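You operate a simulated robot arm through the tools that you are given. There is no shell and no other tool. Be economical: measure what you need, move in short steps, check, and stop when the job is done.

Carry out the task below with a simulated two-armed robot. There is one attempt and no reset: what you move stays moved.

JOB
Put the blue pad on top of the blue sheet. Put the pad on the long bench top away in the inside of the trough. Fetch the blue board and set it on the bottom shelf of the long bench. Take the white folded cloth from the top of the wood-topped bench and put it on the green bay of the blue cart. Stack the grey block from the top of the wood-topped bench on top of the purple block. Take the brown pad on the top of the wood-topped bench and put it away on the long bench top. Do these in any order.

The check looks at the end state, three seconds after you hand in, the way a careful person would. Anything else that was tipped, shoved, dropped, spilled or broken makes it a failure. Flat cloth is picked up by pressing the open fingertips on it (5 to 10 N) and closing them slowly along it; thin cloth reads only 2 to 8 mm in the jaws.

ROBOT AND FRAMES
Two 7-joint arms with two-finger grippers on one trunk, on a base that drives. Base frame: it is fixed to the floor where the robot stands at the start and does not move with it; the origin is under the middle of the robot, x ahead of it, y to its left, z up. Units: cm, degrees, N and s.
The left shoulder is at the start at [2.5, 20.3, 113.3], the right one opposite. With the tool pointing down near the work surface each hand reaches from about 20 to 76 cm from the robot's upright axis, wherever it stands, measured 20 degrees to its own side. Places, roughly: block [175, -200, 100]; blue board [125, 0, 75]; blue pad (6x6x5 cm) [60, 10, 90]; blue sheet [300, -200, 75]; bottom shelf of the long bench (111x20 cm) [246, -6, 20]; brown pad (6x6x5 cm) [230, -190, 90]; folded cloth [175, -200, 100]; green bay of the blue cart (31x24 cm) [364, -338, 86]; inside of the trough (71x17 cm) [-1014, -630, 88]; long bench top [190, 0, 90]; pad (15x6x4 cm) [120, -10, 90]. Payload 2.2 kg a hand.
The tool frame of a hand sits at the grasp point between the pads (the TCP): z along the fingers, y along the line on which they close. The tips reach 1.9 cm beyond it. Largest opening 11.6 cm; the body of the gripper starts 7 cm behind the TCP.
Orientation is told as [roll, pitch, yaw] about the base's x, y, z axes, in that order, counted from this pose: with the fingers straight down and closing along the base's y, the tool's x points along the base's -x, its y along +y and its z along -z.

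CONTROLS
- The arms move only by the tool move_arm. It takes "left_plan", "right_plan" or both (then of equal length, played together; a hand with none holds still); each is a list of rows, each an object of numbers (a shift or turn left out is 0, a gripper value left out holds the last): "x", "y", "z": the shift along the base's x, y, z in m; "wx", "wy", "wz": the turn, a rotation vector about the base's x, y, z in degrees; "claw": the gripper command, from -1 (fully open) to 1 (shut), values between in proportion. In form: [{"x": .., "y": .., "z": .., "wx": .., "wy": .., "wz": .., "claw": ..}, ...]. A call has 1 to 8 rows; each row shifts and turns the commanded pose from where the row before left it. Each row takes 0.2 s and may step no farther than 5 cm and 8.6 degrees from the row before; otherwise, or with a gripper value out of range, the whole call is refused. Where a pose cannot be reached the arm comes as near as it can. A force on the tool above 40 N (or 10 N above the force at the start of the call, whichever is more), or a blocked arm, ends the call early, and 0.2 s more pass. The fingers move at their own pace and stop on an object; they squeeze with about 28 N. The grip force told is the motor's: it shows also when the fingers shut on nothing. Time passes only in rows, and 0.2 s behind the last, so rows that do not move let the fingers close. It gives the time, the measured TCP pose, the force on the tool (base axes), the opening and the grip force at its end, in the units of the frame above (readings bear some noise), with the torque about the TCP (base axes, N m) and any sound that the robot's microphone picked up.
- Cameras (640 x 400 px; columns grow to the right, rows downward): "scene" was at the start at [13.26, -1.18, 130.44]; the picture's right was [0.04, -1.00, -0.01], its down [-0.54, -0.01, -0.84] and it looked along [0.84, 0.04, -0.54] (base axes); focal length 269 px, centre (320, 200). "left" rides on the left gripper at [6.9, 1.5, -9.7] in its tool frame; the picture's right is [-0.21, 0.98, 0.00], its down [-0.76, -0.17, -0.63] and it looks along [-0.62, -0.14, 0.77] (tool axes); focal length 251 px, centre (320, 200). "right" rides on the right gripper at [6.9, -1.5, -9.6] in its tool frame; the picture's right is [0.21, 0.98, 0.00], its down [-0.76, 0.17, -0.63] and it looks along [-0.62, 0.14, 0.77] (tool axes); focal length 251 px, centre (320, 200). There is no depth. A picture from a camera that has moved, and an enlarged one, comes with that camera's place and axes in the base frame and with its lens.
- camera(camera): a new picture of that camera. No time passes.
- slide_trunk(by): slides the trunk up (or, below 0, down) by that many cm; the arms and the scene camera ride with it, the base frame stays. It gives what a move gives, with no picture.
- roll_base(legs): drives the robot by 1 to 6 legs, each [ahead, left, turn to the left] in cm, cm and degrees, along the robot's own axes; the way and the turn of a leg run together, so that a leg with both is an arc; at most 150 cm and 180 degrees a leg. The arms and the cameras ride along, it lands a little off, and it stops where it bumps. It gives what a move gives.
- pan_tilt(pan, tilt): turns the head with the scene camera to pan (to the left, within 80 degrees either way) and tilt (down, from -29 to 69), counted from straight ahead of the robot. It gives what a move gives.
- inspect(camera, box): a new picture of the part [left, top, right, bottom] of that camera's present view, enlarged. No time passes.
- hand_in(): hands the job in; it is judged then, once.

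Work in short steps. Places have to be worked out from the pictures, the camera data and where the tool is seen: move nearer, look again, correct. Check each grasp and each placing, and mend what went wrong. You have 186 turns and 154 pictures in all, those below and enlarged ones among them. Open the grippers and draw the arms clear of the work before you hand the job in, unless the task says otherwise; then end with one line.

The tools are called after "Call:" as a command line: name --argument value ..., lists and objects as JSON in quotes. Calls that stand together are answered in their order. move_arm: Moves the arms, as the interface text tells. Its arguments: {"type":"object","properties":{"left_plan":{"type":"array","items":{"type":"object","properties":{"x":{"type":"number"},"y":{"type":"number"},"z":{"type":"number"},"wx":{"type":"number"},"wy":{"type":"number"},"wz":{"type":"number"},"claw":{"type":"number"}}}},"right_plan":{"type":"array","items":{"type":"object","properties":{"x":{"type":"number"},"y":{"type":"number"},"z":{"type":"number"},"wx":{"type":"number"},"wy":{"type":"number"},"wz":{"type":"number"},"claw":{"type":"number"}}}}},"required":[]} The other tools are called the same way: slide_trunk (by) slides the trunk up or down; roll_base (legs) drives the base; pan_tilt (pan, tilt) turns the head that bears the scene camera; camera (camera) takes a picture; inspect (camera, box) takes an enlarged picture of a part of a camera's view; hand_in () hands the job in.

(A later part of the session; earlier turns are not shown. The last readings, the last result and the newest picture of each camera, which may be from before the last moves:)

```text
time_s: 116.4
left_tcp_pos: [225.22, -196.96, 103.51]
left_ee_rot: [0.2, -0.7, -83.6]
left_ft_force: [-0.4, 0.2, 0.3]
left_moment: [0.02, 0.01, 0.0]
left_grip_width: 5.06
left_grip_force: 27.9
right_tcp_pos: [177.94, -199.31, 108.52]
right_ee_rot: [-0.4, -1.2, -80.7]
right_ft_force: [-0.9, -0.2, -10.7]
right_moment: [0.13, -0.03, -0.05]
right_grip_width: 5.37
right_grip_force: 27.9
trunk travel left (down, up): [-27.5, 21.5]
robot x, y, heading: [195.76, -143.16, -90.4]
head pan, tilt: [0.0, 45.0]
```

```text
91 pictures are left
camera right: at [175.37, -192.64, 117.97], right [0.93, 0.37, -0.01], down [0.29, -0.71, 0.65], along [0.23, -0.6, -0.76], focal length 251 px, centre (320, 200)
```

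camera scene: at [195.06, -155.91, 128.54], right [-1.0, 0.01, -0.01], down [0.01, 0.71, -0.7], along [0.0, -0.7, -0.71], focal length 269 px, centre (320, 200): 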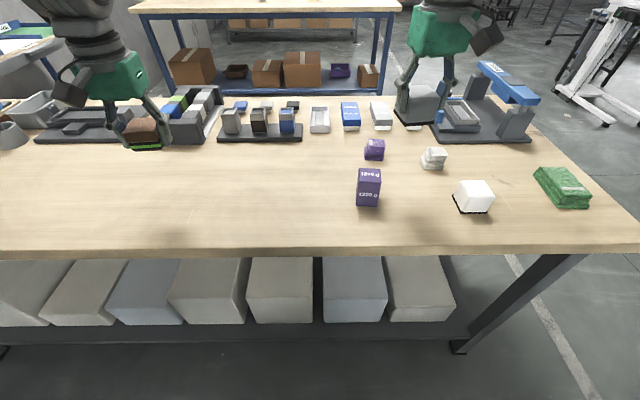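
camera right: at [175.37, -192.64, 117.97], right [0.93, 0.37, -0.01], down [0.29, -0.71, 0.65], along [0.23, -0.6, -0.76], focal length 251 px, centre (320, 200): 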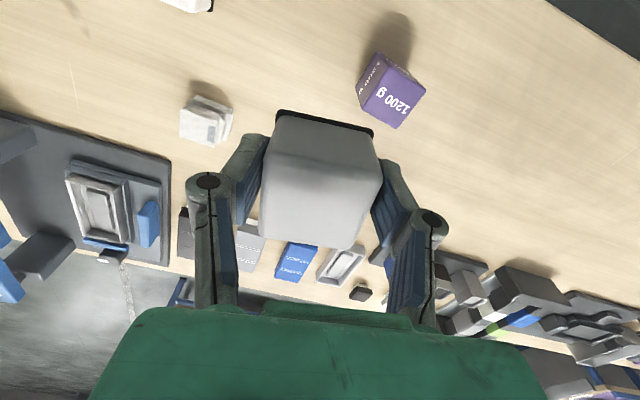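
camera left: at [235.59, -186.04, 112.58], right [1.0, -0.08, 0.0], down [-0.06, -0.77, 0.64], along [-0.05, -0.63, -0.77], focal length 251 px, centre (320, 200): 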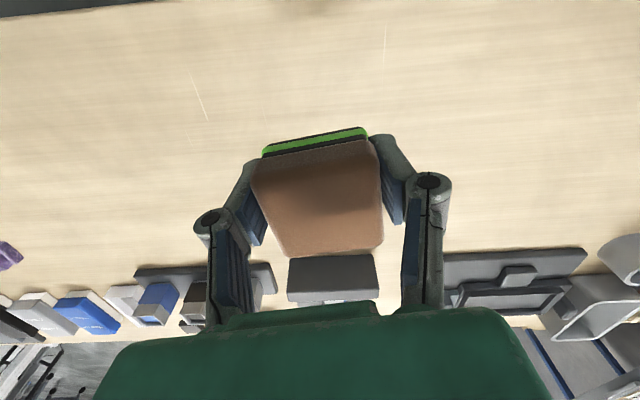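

Purple top ≈[184.9,-197.1,94.3]. Zoom for better accuracy.

Call:
inspect --camera "scene" --box '[330, 140, 410, 220]'

Call:
inspect --camera "right" --box '[340, 30, 460, 150]'

```text
5.00 times, centred on (370, 180) of scene
camera zoom: at [195.06, -155.91, 128.54], right [-1.0, 0.01, -0.01], down [0.01, 0.71, -0.7], along [0.0, -0.7, -0.71], focal length 1346 px, centre (70, 300)
```

zoom: 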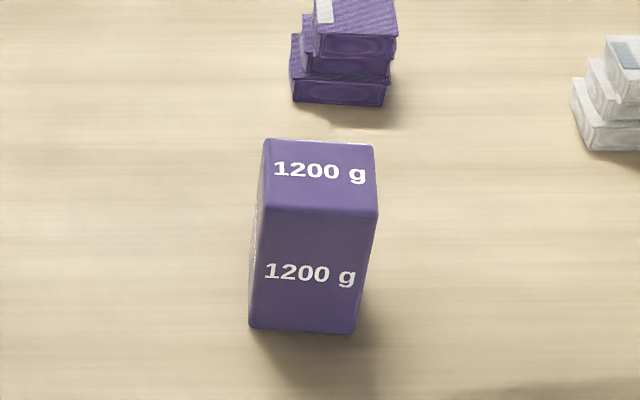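

```text
3.33 times, centred on (400, 90) of right
camera zoom: at [175.37, -192.64, 117.97], right [0.93, 0.37, -0.01], down [0.29, -0.71, 0.65], along [0.23, -0.6, -0.76], focal length 838 px, centre (53, 567)
```

zoom: 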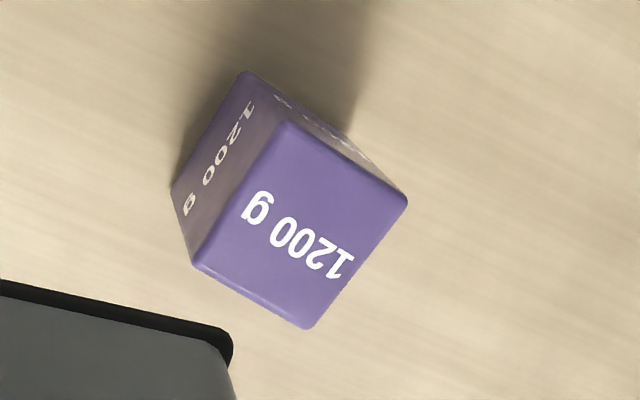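

Purple top centre ≈[185,-198], z≈93-94. Move there, align yaw, lower to TCP z≈101, settle.

Call:
move_arm --right_plan '[{"x": 0.025, "y": 0.006, "wz": -4}, {"x": 0.025, "y": 0.006, "wz": -4}, {"x": 0.021, "wx": 0.5}, {"z": -0.03}, {"z": -0.03}, {}, {}, {}]'

Call:
move_arm --right_plan '[{}, {}, {}, {}, {}, {}, {}, {}]'

Call:
inspect --camera "scene" --box '[320, 90, 440, 220]'

Call:
camera --camera "right"

```text
time_s: 118.2
left_tcp_pos: [225.28, -196.96, 103.42]
left_ee_rot: [0.3, -0.7, -83.5]
left_ft_force: [-0.7, -0.4, -0.6]
left_moment: [0.01, -0.04, 0.01]
left_grip_width: 5.07
left_grip_force: 28.0
right_tcp_pos: [185.31, -197.98, 102.33]
right_ee_rot: [-0.3, -0.5, -88.6]
right_ft_force: [-1.1, 1.0, -10.8]
right_moment: [0.12, -0.03, -0.01]
right_grip_width: 5.37
right_grip_force: 27.9
trunk travel left (down, up): [-27.5, 21.5]
robot x, y, heading: [196.08, -143.03, -90.7]
head pan, tilt: [0.0, 45.0]
```

```text
time_s: 120.0
left_tcp_pos: [225.54, -196.89, 103.44]
left_ee_rot: [0.2, -0.7, -83.5]
left_ft_force: [-0.1, 0.3, 0.5]
left_moment: [0.03, -0.02, -0.02]
left_grip_width: 5.05
left_grip_force: 28.3
right_tcp_pos: [185.55, -198.12, 102.39]
right_ee_rot: [-0.4, -0.7, -88.6]
right_ft_force: [-0.1, -0.6, -11.1]
right_moment: [0.11, 0.02, 0.0]
right_grip_width: 5.35
right_grip_force: 27.5
trunk travel left (down, up): [-27.5, 21.5]
robot x, y, heading: [195.88, -143.29, -90.5]
head pan, tilt: [0.0, 45.0]
```

```text
3.08 times, centred on (380, 155) of scene
camera zoom: at [195.21, -155.91, 128.54], right [-1.0, 0.01, 0.0], down [0.01, 0.71, -0.7], along [0.0, -0.7, -0.71], focal length 828 px, centre (135, 338)
```

zoom: 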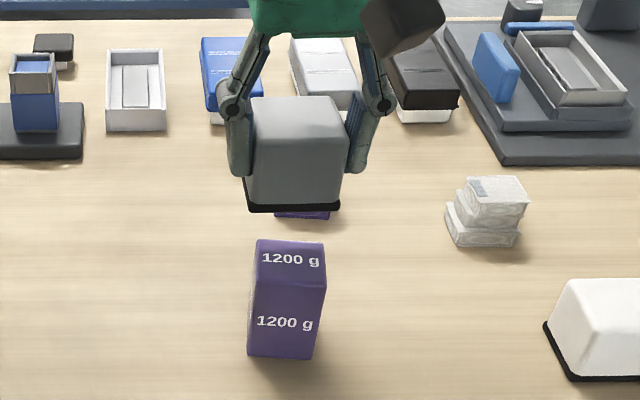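

```text
87 pictures are left
camera right: at [183.95, -191.1, 111.98], right [0.97, 0.24, -0.01], down [0.19, -0.75, 0.64], along [0.14, -0.62, -0.77], focal length 251 px, centre (320, 200)
```

right: 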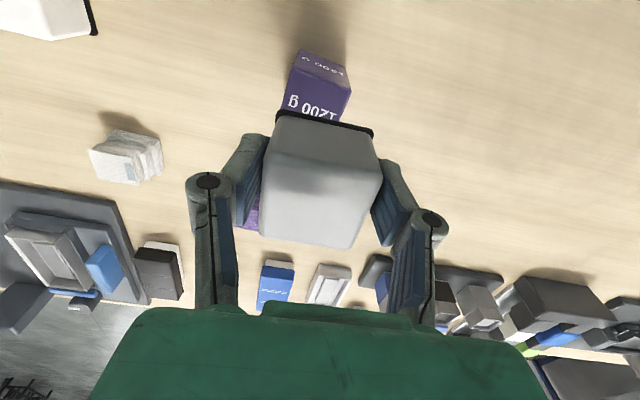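

Grey sits ~0.6 behind and 0.6 left of centre; correct and descend to z≈98.9, settle, verify.

Call:
move_arm --right_plan '[{"x": -0.006, "y": 0.006}, {"z": -0.015}, {"z": -0.015}, {"z": -0.005}, {}, {}, {}, {}]'

Call:
move_arm --right_plan '[{}, {}, {}, {}, {}]'

Call:
inspect --camera "scene" --box '[330, 110, 410, 220]'

```text
time_s: 121.8
left_tcp_pos: [225.95, -197.01, 103.23]
left_ee_rot: [-0.1, -0.7, -83.4]
left_ft_force: [-0.9, 0.0, -0.5]
left_moment: [0.01, -0.01, -0.01]
left_grip_width: 5.07
left_grip_force: 28.2
right_tcp_pos: [185.35, -197.55, 98.93]
right_ee_rot: [-0.8, -0.6, -88.6]
right_ft_force: [0.1, 0.0, -11.6]
right_moment: [0.09, -0.02, 0.0]
right_grip_width: 5.38
right_grip_force: 28.1
trunk travel left (down, up): [-27.5, 21.5]
robot x, y, heading: [196.52, -142.8, -90.6]
head pan, tilt: [0.0, 45.0]
```

```text
time_s: 123.0
left_tcp_pos: [226.27, -196.83, 103.26]
left_ee_rot: [-0.2, -0.6, -83.3]
left_ft_force: [0.1, 0.0, -0.9]
left_moment: [0.02, -0.01, 0.0]
left_grip_width: 5.04
left_grip_force: 28.0
right_tcp_pos: [185.51, -197.42, 98.99]
right_ee_rot: [-0.8, -0.6, -88.5]
right_ft_force: [0.1, -0.4, -11.9]
right_moment: [0.13, -0.01, 0.01]
right_grip_width: 5.37
right_grip_force: 27.5
trunk travel left (down, up): [-27.5, 21.5]
robot x, y, heading: [196.28, -143.29, -90.4]
head pan, tilt: [0.0, 45.0]
```

```text
3.64 times, centred on (370, 165) of scene
camera zoom: at [195.95, -155.92, 128.54], right [-1.0, 0.01, 0.0], down [0.01, 0.71, -0.7], along [-0.01, -0.7, -0.71], focal length 979 px, centre (138, 327)
```

zoom: 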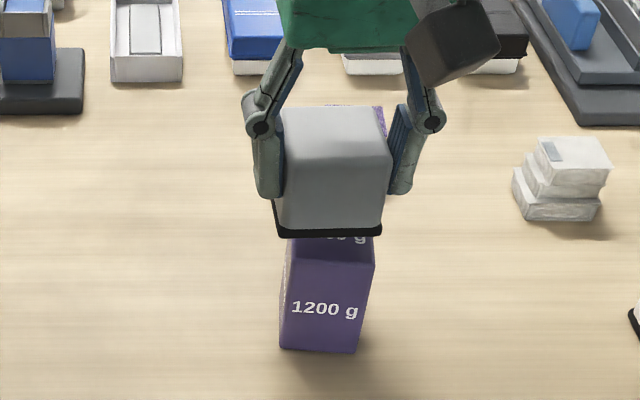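

Alignment good. Lower in small steps to contact.

Call:
move_arm --right_plan '[{"x": -0.003, "z": -0.005}, {"z": -0.005}, {}]'

Call:
move_arm --right_plan '[{"z": -0.004}, {}]'

```text
time_s: 123.8
left_tcp_pos: [226.17, -196.93, 103.25]
left_ee_rot: [-0.1, -0.6, -83.3]
left_ft_force: [-0.4, -0.7, -0.4]
left_moment: [0.02, 0.03, 0.03]
left_grip_width: 5.07
left_grip_force: 27.2
right_tcp_pos: [185.05, -197.6, 98.04]
right_ee_rot: [-0.9, -0.5, -88.5]
right_ft_force: [0.1, 0.0, -11.1]
right_moment: [0.11, 0.01, 0.0]
right_grip_width: 5.36
right_grip_force: 27.6
trunk travel left (down, up): [-27.5, 21.5]
robot x, y, heading: [195.96, -143.26, -90.3]
head pan, tilt: [0.0, 45.0]
```

```text
time_s: 124.4
left_tcp_pos: [226.24, -196.85, 103.22]
left_ee_rot: [-0.4, -0.7, -83.4]
left_ft_force: [-0.3, -0.3, 0.3]
left_moment: [-0.02, -0.02, -0.03]
left_grip_width: 5.07
left_grip_force: 28.2
right_tcp_pos: [185.05, -197.59, 97.7]
right_ee_rot: [-0.8, -0.6, -88.5]
right_ft_force: [0.8, -0.2, -12.1]
right_moment: [0.13, -0.03, 0.01]
right_grip_width: 5.35
right_grip_force: 28.2
trunk travel left (down, up): [-27.5, 21.5]
robot x, y, heading: [195.78, -143.12, -90.3]
head pan, tilt: [0.0, 45.0]
```

No contact yet; continue down.

Call:
move_arm --right_plan '[{"z": -0.004}, {}]'

Call:
move_arm --right_plan '[{"z": -0.003}, {}]'

Call:
inspect --camera "scene" --box '[330, 110, 410, 220]'

```text
time_s: 125.0
left_tcp_pos: [226.11, -196.81, 103.33]
left_ee_rot: [-0.3, -0.7, -83.4]
left_ft_force: [0.7, 0.4, -0.2]
left_moment: [0.02, 0.01, 0.0]
left_grip_width: 5.06
left_grip_force: 27.9
right_tcp_pos: [185.06, -197.5, 97.45]
right_ee_rot: [-0.7, -0.7, -88.7]
right_ft_force: [-1.0, 0.5, 3.0]
right_moment: [-0.31, -0.19, -0.04]
right_grip_width: 5.37
right_grip_force: 27.9
trunk travel left (down, up): [-27.5, 21.5]
robot x, y, heading: [196.25, -142.95, -90.4]
head pan, tilt: [0.0, 45.0]
```

```text
time_s: 125.6
left_tcp_pos: [226.34, -196.65, 103.37]
left_ee_rot: [-0.1, -0.7, -83.4]
left_ft_force: [-0.1, -0.3, -0.2]
left_moment: [-0.01, -0.02, 0.02]
left_grip_width: 5.06
left_grip_force: 28.1
right_tcp_pos: [185.12, -197.6, 97.25]
right_ee_rot: [-0.6, -0.8, -88.7]
right_ft_force: [-2.1, -2.4, 20.0]
right_moment: [-0.1, 0.05, -0.07]
right_grip_width: 5.38
right_grip_force: 27.9
trunk travel left (down, up): [-27.5, 21.5]
robot x, y, heading: [196.11, -142.89, -90.3]
head pan, tilt: [0.0, 45.0]
```

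```text
3.64 times, centred on (370, 165) of scene
camera zoom: at [195.97, -155.51, 128.62], right [-1.0, 0.01, 0.0], down [0.01, 0.71, -0.71], along [-0.01, -0.71, -0.71], focal length 979 px, centre (138, 327)
```

zoom: 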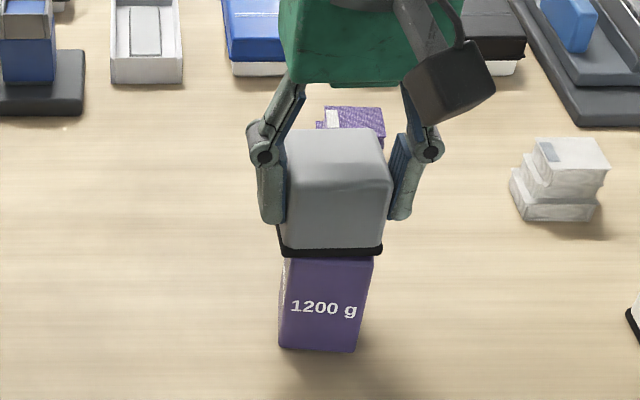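

Seated (20 N up). Relax, open slowly, and lift clear.

Call:
move_arm --right_plan '[{"z": 0.003}, {"claw": 0.0}, {"claw": -0.3}, {"claw": -0.4}, {}, {"z": 0.03}, {"z": 0.05}, {"z": 0.03}]'

Call:
camera --camera "scene"

Call:
camera --camera "right"

```text
time_s: 127.4
left_tcp_pos: [226.3, -196.83, 103.3]
left_ee_rot: [-0.2, -0.7, -83.4]
left_ft_force: [-0.4, -0.3, -0.9]
left_moment: [-0.01, 0.0, -0.04]
left_grip_width: 5.07
left_grip_force: 27.8
right_tcp_pos: [185.0, -197.45, 108.57]
right_ee_rot: [-0.9, -0.7, -88.5]
right_ft_force: [0.5, 0.1, 0.1]
right_moment: [-0.02, -0.01, 0.0]
right_grip_width: 8.12
right_grip_force: 0.1
trunk travel left (down, up): [-27.5, 21.5]
robot x, y, heading: [196.36, -143.08, -90.3]
head pan, tilt: [0.0, 45.0]
```

```text
84 pictures are left
camera scene: at [196.04, -155.72, 128.57], right [-1.0, 0.01, 0.0], down [0.0, 0.71, -0.7], along [-0.01, -0.7, -0.71], focal length 269 px, centre (320, 200)
```

scene: 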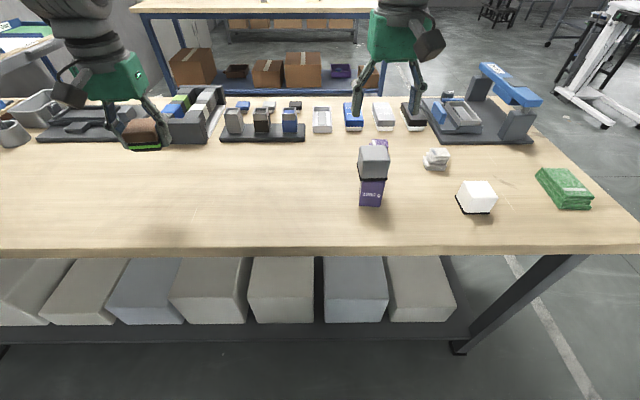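

```text
83 pictures are left
camera right: at [183.57, -190.53, 118.09], right [0.97, 0.24, -0.02], down [0.19, -0.74, 0.64], along [0.14, -0.62, -0.77], focal length 251 px, centre (320, 200)
```

right: 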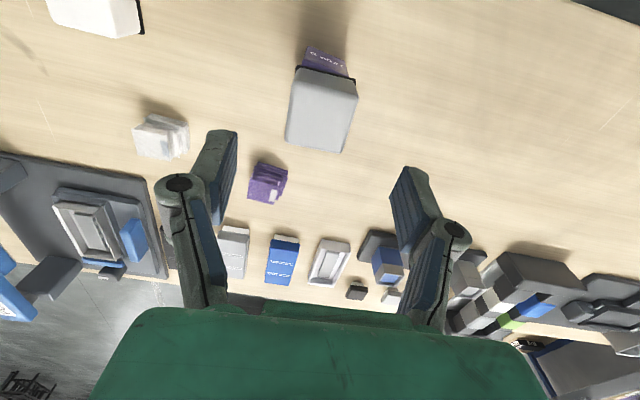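

Grey block stands squarely on the purple one. Next the white cloth (~[166.5,-209]): strafe right 14 cm and move the right hand above it.

Call:
roll_base --legs '[[0, -14, 0]]'

Call:
move_arm --right_plan '[{"x": -0.015, "y": -0.038}, {"x": -0.015, "y": -0.038}, {"x": -0.015, "y": -0.038}, {"z": -0.03}, {"z": -0.03}, {}, {}, {}]'

Call:
move_arm --right_plan '[{}, {}, {}, {}]'

Call:
camera --camera "right"

```text
time_s: 128.8
left_tcp_pos: [215.83, -196.77, 102.46]
left_ee_rot: [-1.7, -0.4, -83.0]
left_ft_force: [1.6, -1.0, -0.3]
left_moment: [0.06, 0.11, -0.02]
left_grip_width: 5.07
left_grip_force: 27.6
right_tcp_pos: [174.85, -197.47, 108.7]
right_ee_rot: [-2.3, -0.6, -88.2]
right_ft_force: [1.1, 1.7, 0.3]
right_moment: [-0.11, 0.12, 0.03]
right_grip_width: 8.13
right_grip_force: 0.0
trunk travel left (down, up): [-27.5, 21.5]
robot x, y, heading: [182.64, -143.11, -90.2]
head pan, tilt: [0.0, 45.0]
```

```text
time_s: 130.6
left_tcp_pos: [212.64, -196.28, 103.67]
left_ee_rot: [0.1, -0.8, -83.1]
left_ft_force: [0.7, -0.4, 0.1]
left_moment: [-0.01, 0.0, 0.01]
left_grip_width: 5.03
left_grip_force: 28.1
right_tcp_pos: [166.9, -208.5, 102.53]
right_ee_rot: [-0.4, -1.0, -88.3]
right_ft_force: [-0.9, 0.8, -0.7]
right_moment: [0.01, -0.02, 0.0]
right_grip_width: 8.12
right_grip_force: 0.0
trunk travel left (down, up): [-27.5, 21.5]
robot x, y, heading: [182.62, -142.89, -90.3]
head pan, tilt: [0.0, 45.0]
```

```text
time_s: 131.8
left_tcp_pos: [208.38, -195.91, 104.88]
left_ee_rot: [1.8, -1.6, -83.6]
left_ft_force: [-0.9, -0.2, 0.2]
left_moment: [-0.04, -0.14, 0.0]
left_grip_width: 5.08
left_grip_force: 28.2
right_tcp_pos: [162.56, -208.14, 102.23]
right_ee_rot: [1.1, -1.2, -88.8]
right_ft_force: [-0.7, 0.1, -0.7]
right_moment: [0.02, -0.16, -0.01]
right_grip_width: 8.13
right_grip_force: 0.2
trunk travel left (down, up): [-27.5, 21.5]
robot x, y, heading: [181.99, -142.63, -90.3]
head pan, tilt: [0.0, 45.0]
stopped in row 4 (right hand): the arm was blocked; the commanded pose is now the measured one
```

```text
82 pictures are left
camera right: at [160.76, -200.95, 111.79], right [0.97, 0.23, 0.01], down [0.17, -0.74, 0.65], along [0.16, -0.63, -0.76], focal length 251 px, centre (320, 200)
```

right: 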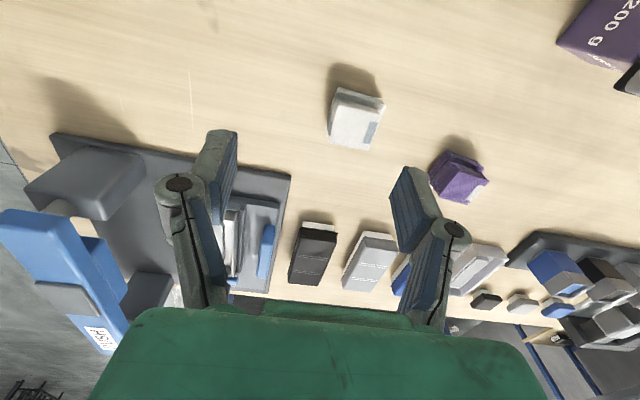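

Sway again; wait until calm.

Call:
move_arm --right_plan '[{}, {}, {}, {}, {}, {}, {}, {}]'

Call:
move_arm --right_plan '[{}, {}, {}, {}, {}, {}, {}, {}]'

Call:
camera --camera "right"

```text
time_s: 133.6
left_tcp_pos: [210.63, -196.01, 104.24]
left_ee_rot: [0.8, -1.3, -83.4]
left_ft_force: [0.2, -0.1, -0.7]
left_moment: [0.0, 0.01, 0.01]
left_grip_width: 5.04
left_grip_force: 27.6
right_tcp_pos: [164.68, -208.15, 102.57]
right_ee_rot: [0.1, -1.1, -88.6]
right_ft_force: [1.2, -0.2, -0.3]
right_moment: [0.01, -0.01, 0.04]
right_grip_width: 8.13
right_grip_force: 0.0
trunk travel left (down, up): [-27.5, 21.5]
robot x, y, heading: [181.75, -142.72, -90.7]
head pan, tilt: [0.0, 45.0]
```

```text
time_s: 135.4
left_tcp_pos: [212.6, -195.92, 103.8]
left_ee_rot: [-0.1, -1.1, -83.2]
left_ft_force: [0.6, -0.1, -1.0]
left_moment: [-0.02, 0.12, -0.02]
left_grip_width: 5.04
left_grip_force: 27.5
right_tcp_pos: [166.81, -208.09, 102.78]
right_ee_rot: [-0.7, -1.2, -88.3]
right_ft_force: [1.7, -0.6, 1.2]
right_moment: [-0.02, 0.12, -0.01]
right_grip_width: 8.13
right_grip_force: 0.1
trunk travel left (down, up): [-27.5, 21.5]
robot x, y, heading: [182.52, -143.07, -90.6]
head pan, tilt: [0.0, 45.0]
```

```text
81 pictures are left
camera right: at [165.26, -201.04, 112.34], right [0.97, 0.24, -0.02], down [0.2, -0.74, 0.65], along [0.14, -0.63, -0.76], focal length 251 px, centre (320, 200)
```

right: 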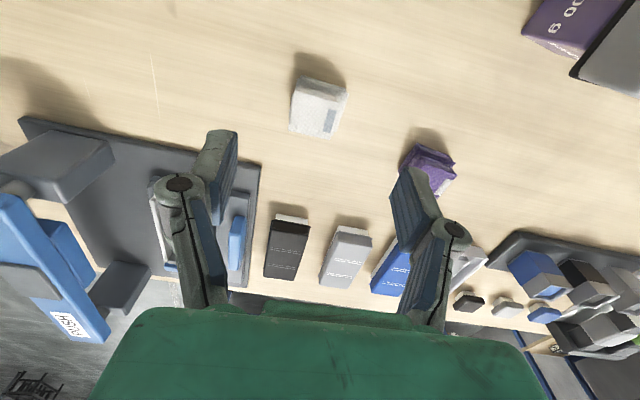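

Cloth at ≈[166.6,-209.1], aligned. Shift y −1, lower to z≈93.5 and settle.

Call:
move_arm --right_plan '[{"y": -0.01, "x": 0.003, "wx": 1.0}, {"z": -0.03}, {"z": -0.03}, {"z": -0.03}, {}, {}, {}, {}]'

Call:
move_arm --right_plan '[{}, {}, {}, {}, {}, {}, {}, {}]'

Call:
camera --camera "right"

```text
time_s: 137.4
left_tcp_pos: [211.66, -195.4, 104.32]
left_ee_rot: [0.5, -1.5, -83.2]
left_ft_force: [-1.2, 0.1, -0.9]
left_moment: [-0.03, -0.02, 0.01]
left_grip_width: 5.04
left_grip_force: 28.1
right_tcp_pos: [166.14, -208.64, 93.81]
right_ee_rot: [-0.2, -0.4, -88.4]
right_ft_force: [-0.4, -0.2, -1.1]
right_moment: [-0.01, 0.0, -0.02]
right_grip_width: 8.12
right_grip_force: 0.0
trunk travel left (down, up): [-27.5, 21.5]
robot x, y, heading: [182.6, -142.89, -90.2]
head pan, tilt: [0.0, 45.0]
stopped in row 8 (right hand): the arm was blocked; the commanded pose is now the measured one
```

```text
time_s: 139.2
left_tcp_pos: [210.23, -195.45, 104.65]
left_ee_rot: [1.1, -1.6, -83.3]
left_ft_force: [-1.0, -0.4, -0.6]
left_moment: [0.03, -0.06, -0.02]
left_grip_width: 5.05
left_grip_force: 27.9
right_tcp_pos: [164.83, -208.59, 93.63]
right_ee_rot: [0.5, -0.4, -88.6]
right_ft_force: [-1.3, 0.2, -0.5]
right_moment: [0.01, -0.09, -0.01]
right_grip_width: 8.11
right_grip_force: 0.1
trunk travel left (down, up): [-27.5, 21.5]
robot x, y, heading: [182.4, -142.94, -90.5]
head pan, tilt: [0.0, 45.0]
```

```text
80 pictures are left
camera right: at [163.07, -201.71, 103.18], right [0.97, 0.24, 0.01], down [0.18, -0.75, 0.64], along [0.16, -0.62, -0.77], focal length 251 px, centre (320, 200)
```

right: 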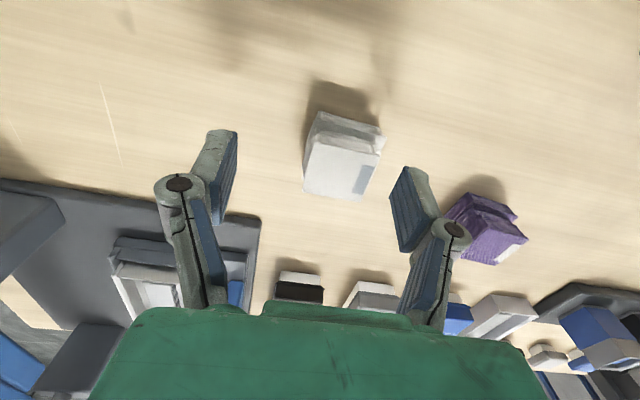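

Shift x +1.2 and lower gently to z≈89.3.

Call:
move_arm --right_plan '[{"x": 0.012}, {"z": -0.015}, {"z": -0.015}, {"z": -0.013}, {}, {}, {}, {}]'

Call:
camera --camera "right"

```text
time_s: 141.0
left_tcp_pos: [210.03, -195.35, 104.74]
left_ee_rot: [1.2, -1.6, -83.5]
left_ft_force: [-1.1, -1.0, 0.0]
left_moment: [0.06, -0.08, 0.03]
left_grip_width: 5.06
left_grip_force: 28.0
right_tcp_pos: [165.71, -208.42, 89.18]
right_ee_rot: [0.8, -0.4, -88.4]
right_ft_force: [-0.7, 0.5, 1.1]
right_moment: [-0.01, -0.11, 0.0]
right_grip_width: 8.13
right_grip_force: 0.3
trunk travel left (down, up): [-27.5, 21.5]
robot x, y, heading: [182.05, -142.75, -90.4]
head pan, tilt: [0.0, 45.0]
```

```text
79 pictures are left
camera right: at [163.92, -201.57, 98.74], right [0.97, 0.24, 0.01], down [0.18, -0.75, 0.64], along [0.16, -0.62, -0.77], focal length 251 px, centre (320, 200)
```

right: 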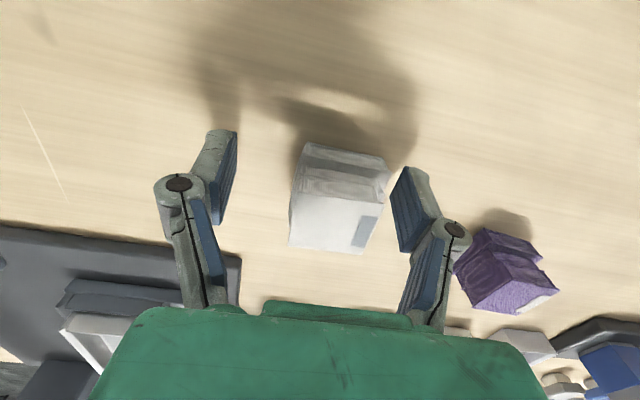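

Cloth is between the fingers and aligned. Close and lift.

Call:
move_arm --right_plan '[{"claw": 0.1}, {"claw": 0.5}, {"claw": 1.0}, {}, {}, {"z": 0.03}, {"z": 0.05}, {"z": 0.05}]'

Call:
camera --camera "right"

```text
time_s: 142.8
left_tcp_pos: [210.48, -195.39, 104.67]
left_ee_rot: [1.0, -1.6, -83.2]
left_ft_force: [-1.6, 0.3, 0.1]
left_moment: [-0.03, -0.05, 0.01]
left_grip_width: 5.06
left_grip_force: 28.1
right_tcp_pos: [166.22, -208.64, 102.5]
right_ee_rot: [0.5, -0.5, -88.4]
right_ft_force: [-1.1, -0.7, -0.7]
right_moment: [0.0, -0.06, 0.02]
right_grip_width: 5.09
right_grip_force: 28.0
trunk travel left (down, up): [-27.5, 21.5]
robot x, y, heading: [182.42, -143.0, -90.4]
head pan, tilt: [0.0, 45.0]
```

```text
78 pictures are left
camera right: at [164.53, -201.66, 112.1], right [0.97, 0.24, 0.01], down [0.18, -0.75, 0.64], along [0.16, -0.62, -0.77], focal length 251 px, centre (320, 200)
```

right: 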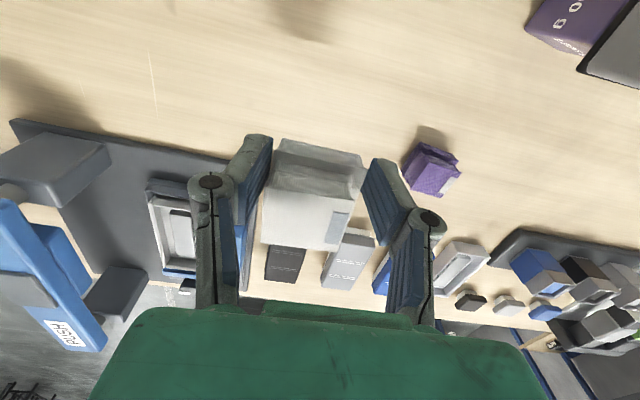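

Cloth held (5.1 cm). Back out 42 cm and turn to face the long bench.

Call:
roll_base --legs '[[-42, 0, 0], [0, 0, 90], [0, 0, 90.4]]'

Call:
pan_tilt --pan 15 --tilt 40

Call:
camera --camera "scene"

```text
time_s: 153.0
left_tcp_pos: [153.44, -49.41, 104.4]
left_ee_rot: [0.6, -1.5, 97.7]
left_ft_force: [0.0, 0.9, -0.6]
left_moment: [0.01, 0.05, 0.0]
left_grip_width: 5.04
left_grip_force: 28.9
right_tcp_pos: [197.39, -35.5, 102.52]
right_ee_rot: [0.2, -0.4, 92.6]
right_ft_force: [0.1, 0.2, -0.8]
right_moment: [0.02, 0.03, -0.03]
right_grip_width: 5.1
right_grip_force: 28.5
trunk travel left (down, up): [-27.5, 21.5]
robot x, y, heading: [182.52, -101.44, 90.5]
head pan, tilt: [0.0, 45.0]
```

```text
time_s: 153.8
left_tcp_pos: [153.4, -49.93, 104.59]
left_ee_rot: [0.6, -1.7, 97.7]
left_ft_force: [-0.5, -1.2, -0.4]
left_moment: [0.0, -0.01, 0.01]
left_grip_width: 5.06
left_grip_force: 27.9
right_tcp_pos: [197.4, -36.01, 102.88]
right_ee_rot: [0.1, -0.6, 92.6]
right_ft_force: [-0.2, 0.4, -0.6]
right_moment: [-0.01, 0.01, 0.03]
right_grip_width: 5.11
right_grip_force: 27.8
trunk travel left (down, up): [-27.5, 21.5]
robot x, y, heading: [182.86, -101.7, 90.6]
head pan, tilt: [15.0, 40.0]
```

```text
77 pictures are left
camera scene: at [180.57, -88.87, 129.3], right [0.96, 0.27, 0.0], down [0.17, -0.62, -0.76], along [-0.2, 0.74, -0.65], focal length 269 px, centre (320, 200)
```

scene: 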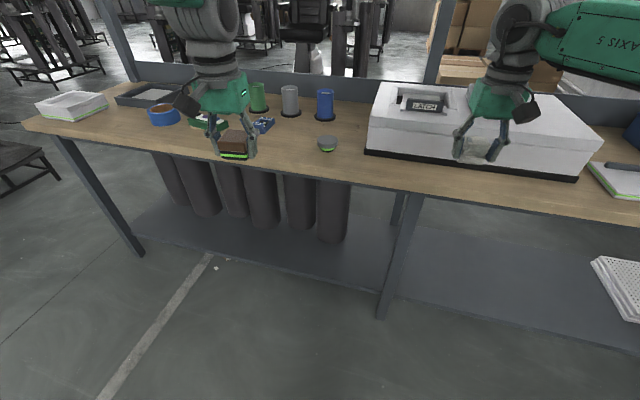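

I zoom in on the bench's left half to identify the blue board and long pad.

Call:
inspect --camera "scene" --box '[100, 60, 380, 210]'

Call:
camera --camera "left"

```text
2.29 times, centred on (240, 135) of scene
camera zoom: at [180.57, -88.87, 129.3], right [0.96, 0.27, 0.0], down [0.17, -0.62, -0.76], along [-0.2, 0.74, -0.65], focal length 615 px, centre (503, 349)
```

zoom: 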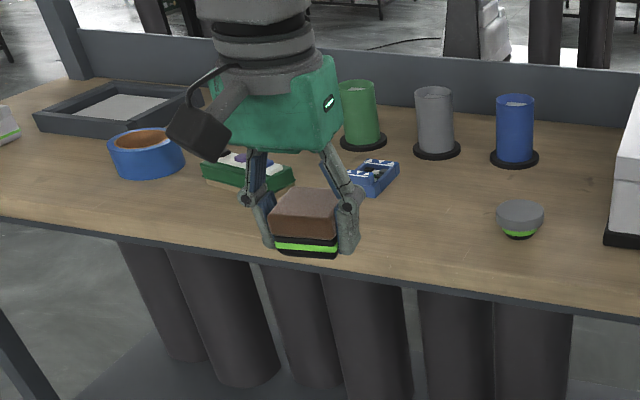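

```text
75 pictures are left
camera left: at [153.15, -57.23, 114.08], right [-1.0, 0.08, 0.02], down [0.07, 0.75, 0.65], along [0.04, 0.65, -0.76], focal length 251 px, centre (320, 200)
```

left: 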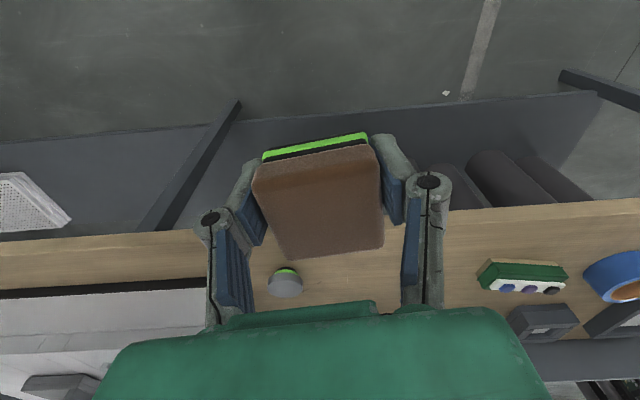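

Brown pad goes to free bench space ≈[150,-13] between blue board (~137) and dome (~162). First pull the right hand (cloth) back and up, away from the white box.

Call:
move_arm --right_plan '[{"z": 0.03, "y": -0.03}, {"z": 0.03, "y": -0.04}, {"z": 0.02, "y": -0.045}, {"y": -0.045}, {"y": -0.045}, {"y": -0.045}]'

Call:
roll_base --legs '[[34, 0, -0.5]]'

Call:
pan_tilt --pan 25 --tilt 50

Call:
camera --camera "scene"

Call:
camera --camera "left"

```text
time_s: 155.2
left_tcp_pos: [153.41, -49.9, 104.8]
left_ee_rot: [0.6, -1.7, 97.7]
left_ft_force: [-0.2, 0.4, 1.5]
left_moment: [0.0, 0.03, -0.02]
left_grip_width: 5.05
left_grip_force: 28.2
right_tcp_pos: [197.38, -61.26, 110.87]
right_ee_rot: [0.1, -0.7, 92.6]
right_ft_force: [0.3, -0.4, 0.3]
right_moment: [0.04, 0.01, 0.03]
right_grip_width: 5.1
right_grip_force: 27.7
trunk travel left (down, up): [-27.5, 21.5]
robot x, y, heading: [182.88, -101.7, 90.4]
head pan, tilt: [15.0, 40.0]
```

```text
time_s: 157.4
left_tcp_pos: [154.06, -16.34, 104.61]
left_ee_rot: [0.5, -1.8, 96.9]
left_ft_force: [-0.1, 1.0, -0.8]
left_moment: [0.02, 0.0, 0.01]
left_grip_width: 5.04
left_grip_force: 28.1
right_tcp_pos: [197.73, -28.25, 110.99]
right_ee_rot: [0.1, -0.6, 91.7]
right_ft_force: [-0.4, 0.5, -0.7]
right_moment: [-0.02, -0.01, 0.02]
right_grip_width: 5.14
right_grip_force: 27.7
trunk travel left (down, up): [-27.5, 21.5]
robot x, y, heading: [182.81, -68.29, 89.9]
head pan, tilt: [15.0, 40.0]
```

```text
time_s: 158.1
left_tcp_pos: [153.98, -16.81, 104.78]
left_ee_rot: [0.6, -1.8, 97.0]
left_ft_force: [-0.4, -0.2, -0.4]
left_moment: [-0.02, -0.01, -0.03]
left_grip_width: 5.04
left_grip_force: 27.5
right_tcp_pos: [197.66, -28.5, 110.87]
right_ee_rot: [0.0, -0.8, 91.8]
right_ft_force: [-0.3, 0.1, 0.1]
right_moment: [0.03, 0.02, -0.03]
right_grip_width: 5.12
right_grip_force: 28.0
trunk travel left (down, up): [-27.5, 21.5]
robot x, y, heading: [182.75, -68.38, 90.0]
head pan, tilt: [25.0, 50.0]
```

```text
74 pictures are left
camera scene: at [179.65, -57.16, 127.89], right [0.91, 0.42, 0.0], down [0.32, -0.7, -0.64], along [-0.27, 0.58, -0.77], focal length 269 px, centre (320, 200)
```

scene: 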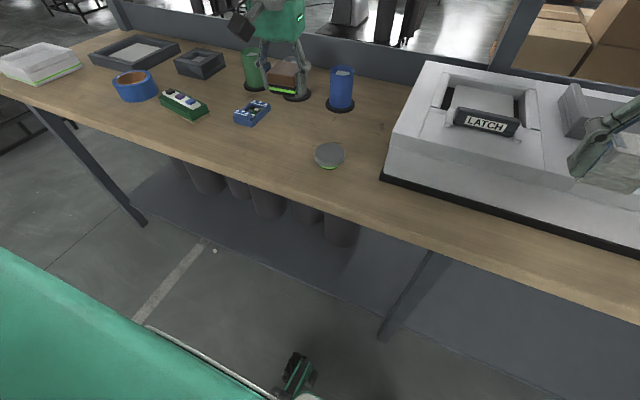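

```text
73 pictures are left
camera left: at [153.71, -24.1, 114.18], right [-1.0, 0.09, 0.02], down [0.08, 0.75, 0.65], along [0.05, 0.65, -0.76], focal length 251 px, centre (320, 200)
```

left: 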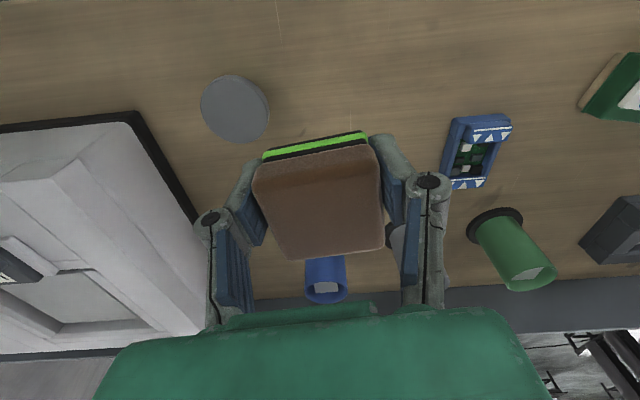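

Brown target ≈[149,-18] (bench front edge y≈-27). Move there, level, lower to z≈91.

Call:
move_arm --left_plan '[{"x": -0.025, "y": -0.006, "wx": -1.8}, {"x": -0.025, "y": -0.006}, {"z": -0.04}, {"z": -0.05}, {"z": -0.04}, {}, {}, {}]'

Call:
move_arm --left_plan '[{"z": -0.012}, {"z": -0.005}, {}]'

Call:
camera --camera "scene"

```text
time_s: 159.9
left_tcp_pos: [149.11, -18.05, 92.07]
left_ee_rot: [0.8, -0.1, 97.0]
left_ft_force: [-0.7, 0.9, -0.7]
left_moment: [0.01, 0.0, -0.01]
left_grip_width: 5.04
left_grip_force: 28.0
right_tcp_pos: [197.64, -28.46, 110.9]
right_ee_rot: [0.2, -0.8, 91.8]
right_ft_force: [-0.2, -0.3, 0.0]
right_moment: [-0.02, 0.04, -0.01]
right_grip_width: 5.1
right_grip_force: 27.7
trunk travel left (down, up): [-27.5, 21.5]
robot x, y, heading: [182.92, -68.24, 89.7]
head pan, tilt: [25.0, 50.0]
```

```text
time_s: 160.7
left_tcp_pos: [149.0, -17.99, 90.15]
left_ee_rot: [0.8, 0.0, 97.0]
left_ft_force: [0.2, -0.9, -0.3]
left_moment: [-0.02, -0.02, 0.0]
left_grip_width: 5.06
left_grip_force: 27.7
right_tcp_pos: [197.77, -28.4, 110.88]
right_ee_rot: [0.1, -0.8, 91.8]
right_ft_force: [0.2, -0.5, -1.0]
right_moment: [-0.02, 0.0, -0.05]
right_grip_width: 5.13
right_grip_force: 28.2
trunk travel left (down, up): [-27.5, 21.5]
robot x, y, heading: [183.0, -68.07, 90.1]
head pan, tilt: [25.0, 50.0]
```

```text
72 pictures are left
camera scene: at [179.61, -57.14, 127.89], right [0.91, 0.42, 0.0], down [0.32, -0.7, -0.64], along [-0.27, 0.58, -0.77], focal length 269 px, centre (320, 200)
```

scene: 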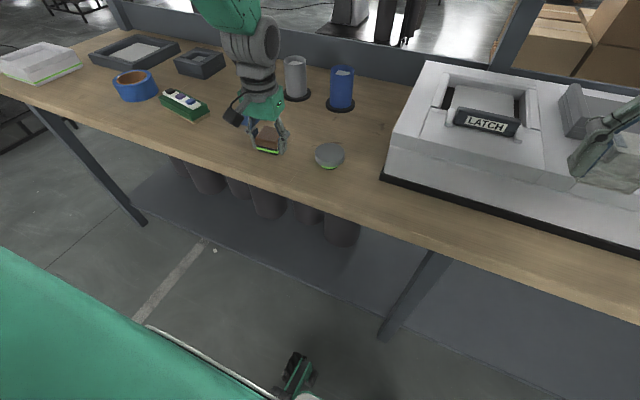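

Position good, calm. Lower in small steps to contact.

Call:
move_arm --left_plan '[{"z": -0.008}, {"z": -0.005}, {}]'

Call:
move_arm --left_plan '[{"z": -0.005}, {}]'

```text
time_s: 161.5
left_tcp_pos: [148.88, -18.0, 88.94]
left_ee_rot: [0.8, -0.1, 96.8]
left_ft_force: [0.8, -0.1, -0.6]
left_moment: [0.0, 0.0, 0.0]
left_grip_width: 5.05
left_grip_force: 28.0
right_tcp_pos: [197.62, -28.58, 110.9]
right_ee_rot: [0.1, -0.8, 91.8]
right_ft_force: [0.0, 0.1, 0.3]
right_moment: [-0.04, 0.0, -0.01]
right_grip_width: 5.1
right_grip_force: 27.9
trunk travel left (down, up): [-27.5, 21.5]
robot x, y, heading: [182.96, -68.29, 90.1]
head pan, tilt: [25.0, 50.0]
```

```text
time_s: 162.1
left_tcp_pos: [148.91, -17.98, 88.49]
left_ee_rot: [0.8, -0.4, 97.0]
left_ft_force: [-4.1, -1.3, 16.0]
left_moment: [0.2, -0.29, 0.03]
left_grip_width: 5.05
left_grip_force: 27.5
right_tcp_pos: [197.74, -28.46, 111.03]
right_ee_rot: [0.1, -0.9, 91.8]
right_ft_force: [0.2, 0.1, -0.5]
right_moment: [0.03, 0.01, -0.01]
right_grip_width: 5.11
right_grip_force: 27.8
trunk travel left (down, up): [-27.5, 21.5]
robot x, y, heading: [182.78, -68.37, 90.0]
head pan, tilt: [25.0, 50.0]
```

Contact. Release and lift, then move above the blue board ≈[137,-7].

Call:
move_arm --left_plan '[{"z": 0.003}, {"claw": 0.0}, {"claw": -0.4}, {}, {"z": 0.04}, {"z": 0.05}, {"z": 0.05}, {}]'

Call:
move_arm --left_plan '[{"x": -0.04, "y": 0.025}, {"x": -0.04, "y": 0.03}, {"x": -0.035, "y": 0.03}, {"claw": -1}, {}, {}]'

Call:
camera --camera "left"

Call:
inspect --camera "scene" --box '[120, 60, 360, 210]'

```text
time_s: 163.9
left_tcp_pos: [149.29, -18.12, 102.59]
left_ee_rot: [0.8, 0.0, 97.0]
left_ft_force: [-0.2, -0.2, -0.2]
left_moment: [-0.03, 0.02, 0.01]
left_grip_width: 8.1
left_grip_force: 0.0
right_tcp_pos: [197.76, -28.36, 110.86]
right_ee_rot: [0.1, -0.8, 91.8]
right_ft_force: [0.0, 0.4, -1.2]
right_moment: [0.01, -0.04, 0.0]
right_grip_width: 5.14
right_grip_force: 28.6
trunk travel left (down, up): [-27.5, 21.5]
robot x, y, heading: [182.99, -68.69, 89.8]
head pan, tilt: [25.0, 50.0]
```

```text
time_s: 165.3
left_tcp_pos: [137.45, -9.37, 102.73]
left_ee_rot: [0.8, 0.1, 96.8]
left_ft_force: [0.3, -0.1, -1.3]
left_moment: [0.0, -0.03, -0.03]
left_grip_width: 11.62
left_grip_force: 0.1
right_tcp_pos: [197.69, -28.4, 110.97]
right_ee_rot: [0.1, -0.8, 91.8]
right_ft_force: [-0.4, 0.4, 0.2]
right_moment: [0.0, -0.01, -0.01]
right_grip_width: 5.09
right_grip_force: 27.7
trunk travel left (down, up): [-27.5, 21.5]
robot x, y, heading: [182.38, -68.47, 89.7]
head pan, tilt: [25.0, 50.0]
```

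```text
71 pictures are left
camera left: at [137.09, -16.47, 112.26], right [-1.0, 0.1, 0.01], down [0.08, 0.77, 0.63], along [0.05, 0.63, -0.78], focal length 251 px, centre (320, 200)
```

left: 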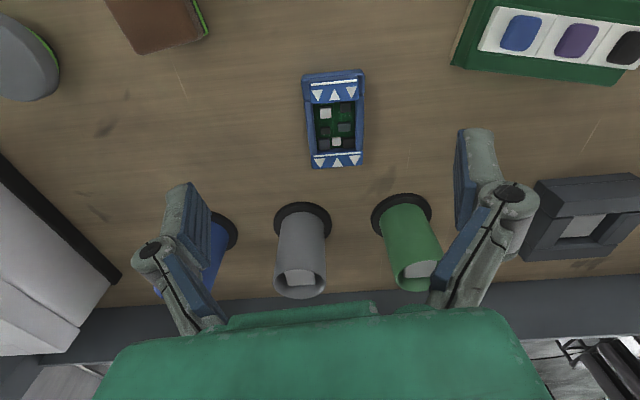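

```text
2.67 times, centred on (240, 135) of scene
camera zoom: at [179.61, -57.09, 127.88], right [0.91, 0.42, 0.0], down [0.32, -0.7, -0.64], along [-0.27, 0.58, -0.77], focal length 718 px, centre (533, 373)
```

zoom: 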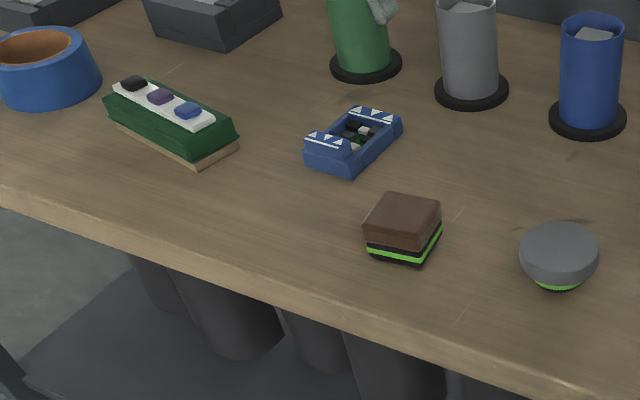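

The blue board is the small blue frame at ≈[136.3,-7.4], long side along y. Since the shelf is under the bench I'll grasp it with the tool tilted ~42° forward so it stays level when reaching under. Rotate now at height.

Call:
move_arm --left_plan '[{"wz": -6.5, "z": 0.02}, {"wx": 7, "claw": -0.6}, {"wx": 7}, {"wx": 7}, {"wx": 7}, {"wx": 7}, {"wx": 7}, {}]'

Call:
camera --camera "left"

Call:
camera --camera "scene"

```text
time_s: 167.1
left_tcp_pos: [137.4, -9.42, 104.45]
left_ee_rot: [0.3, -42.1, 90.7]
left_ft_force: [0.3, -0.4, 0.4]
left_moment: [0.0, -0.01, 0.02]
left_grip_width: 9.27
left_grip_force: 0.1
right_tcp_pos: [197.58, -28.49, 111.0]
right_ee_rot: [0.1, -0.8, 91.8]
right_ft_force: [0.1, -0.1, -0.9]
right_moment: [0.02, 0.02, 0.02]
right_grip_width: 5.12
right_grip_force: 27.8
trunk travel left (down, up): [-27.5, 21.5]
robot x, y, heading: [182.9, -68.47, 89.9]
head pan, tilt: [25.0, 50.0]
```

```text
69 pictures are left
camera left: at [136.31, -21.06, 106.99], right [-0.98, 0.14, 0.15], down [0.17, 0.14, 0.98], along [0.12, 0.98, -0.16], focal length 251 px, centre (320, 200)
```

left: 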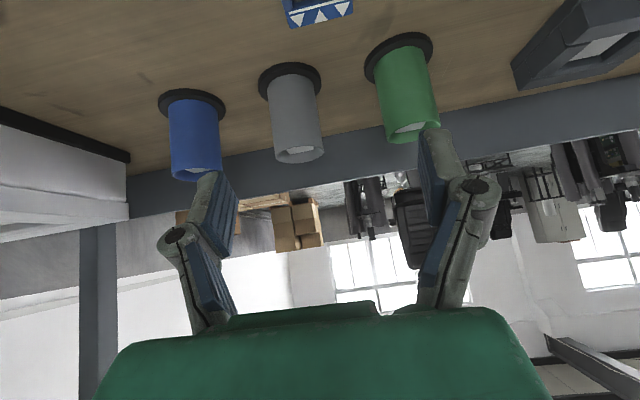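

```text
68 pictures are left
camera scene: at [179.47, -57.18, 127.89], right [0.91, 0.42, 0.0], down [0.32, -0.7, -0.64], along [-0.27, 0.58, -0.77], focal length 269 px, centre (320, 200)
```

scene: 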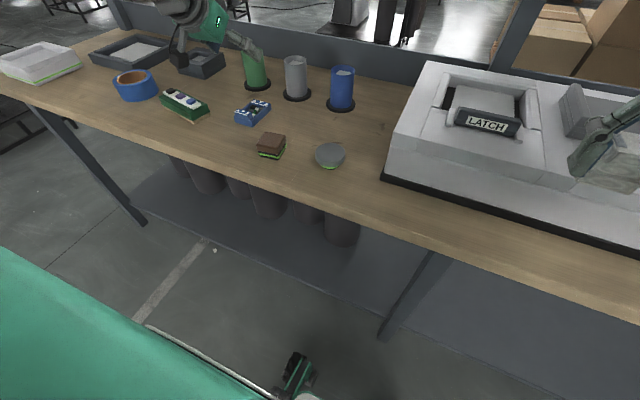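

Tilt reached. Move to x 136.3, y −7.4 and lower to z≈94, then check.

Call:
move_arm --left_plan '[{"x": -0.011, "y": 0.02}, {"z": -0.04}, {"z": -0.04}, {"z": -0.025}, {}, {}]'

Call:
inspect --camera "scene" --box '[160, 60, 320, 180]'

Call:
camera --camera "left"

```text
time_s: 168.5
left_tcp_pos: [136.56, -7.3, 93.72]
left_ee_rot: [0.4, -42.0, 90.6]
left_ft_force: [-0.9, -0.1, 0.6]
left_moment: [0.01, 0.0, 0.04]
left_grip_width: 9.29
left_grip_force: 0.1
right_tcp_pos: [197.67, -28.49, 110.96]
right_ee_rot: [0.0, -0.9, 91.8]
right_ft_force: [-0.5, 0.1, -0.6]
right_moment: [-0.02, -0.02, 0.0]
right_grip_width: 5.11
right_grip_force: 27.9
trunk travel left (down, up): [-27.5, 21.5]
robot x, y, heading: [183.0, -68.46, 89.7]
head pan, tilt: [25.0, 50.0]
```

```text
3.33 times, centred on (240, 120) of scene
camera zoom: at [179.49, -57.14, 127.89], right [0.91, 0.42, 0.0], down [0.32, -0.7, -0.64], along [-0.27, 0.58, -0.77], focal length 897 px, centre (587, 467)
```

zoom: 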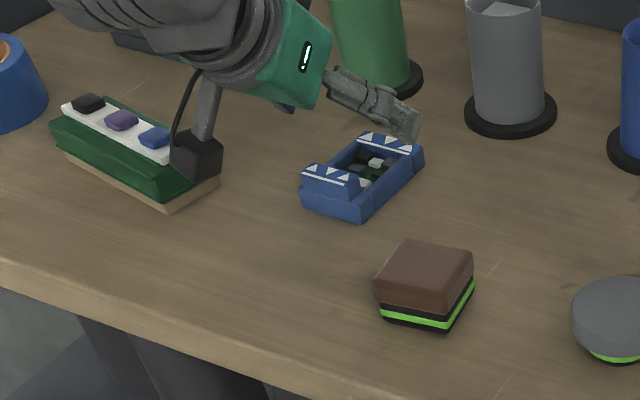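

```text
66 pictures are left
camera left: at [135.38, -19.01, 96.27], right [-0.98, 0.14, 0.15], down [0.17, 0.14, 0.98], along [0.12, 0.98, -0.16], focal length 251 px, centre (320, 200)
```

left: 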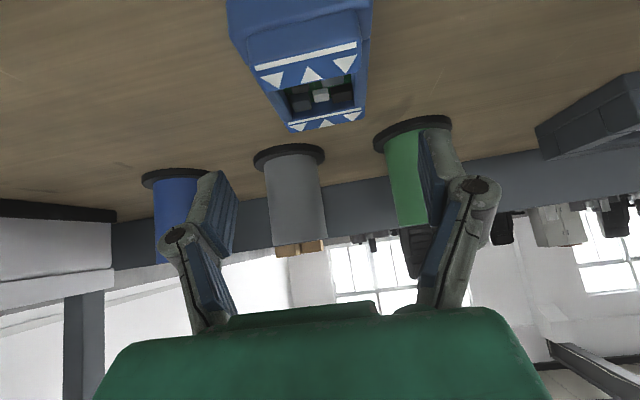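

Camera and fingers are clear of the green pad. Lower to z≈88.9 around the board.

Call:
move_arm --left_plan '[{"x": -0.004, "y": 0.003, "z": -0.015}, {"z": -0.015}, {"z": -0.012}, {"z": -0.006}, {}]'

Call:
inspect --camera "scene" --box '[160, 60, 320, 180]'

Call:
camera --camera "left"

```text
time_s: 169.7
left_tcp_pos: [135.87, -7.18, 89.26]
left_ee_rot: [0.3, -42.0, 90.7]
left_ft_force: [-0.3, 0.6, -0.2]
left_moment: [-0.02, -0.01, 0.01]
left_grip_width: 9.29
left_grip_force: 0.1
right_tcp_pos: [197.65, -28.57, 110.89]
right_ee_rot: [0.0, -0.8, 91.9]
right_ft_force: [0.2, 0.2, 0.0]
right_moment: [-0.01, 0.01, 0.03]
right_grip_width: 5.11
right_grip_force: 28.2
trunk travel left (down, up): [-27.5, 21.5]
robot x, y, heading: [182.78, -68.71, 89.7]
head pan, tilt: [25.0, 50.0]
```

```text
3.33 times, centred on (240, 120) of scene
camera zoom: at [179.46, -57.17, 127.89], right [0.91, 0.42, 0.0], down [0.32, -0.7, -0.64], along [-0.27, 0.58, -0.77], focal length 897 px, centre (587, 467)
```

zoom: 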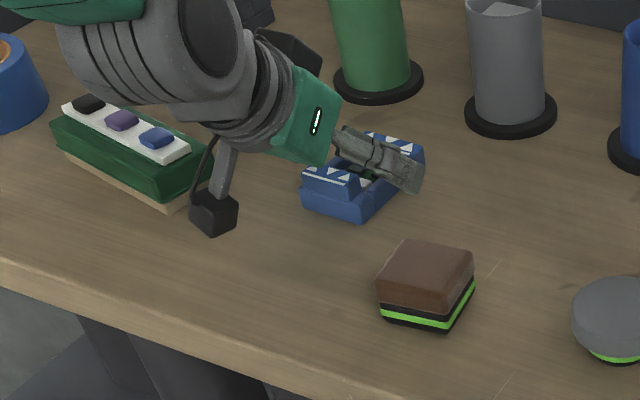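

```text
64 pictures are left
camera left: at [134.76, -18.86, 91.77], right [-0.98, 0.14, 0.15], down [0.17, 0.14, 0.98], along [0.12, 0.98, -0.16], focal length 251 px, centre (320, 200)
```

left: 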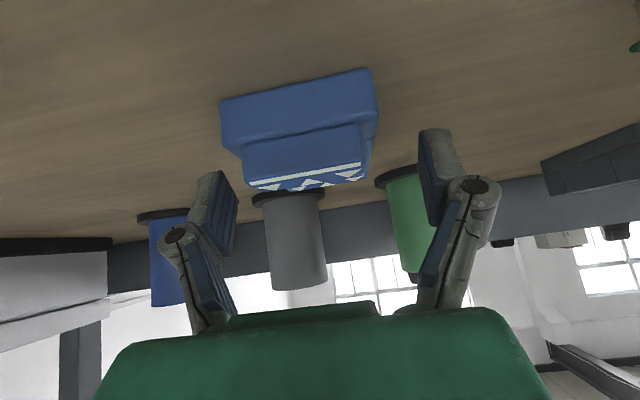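

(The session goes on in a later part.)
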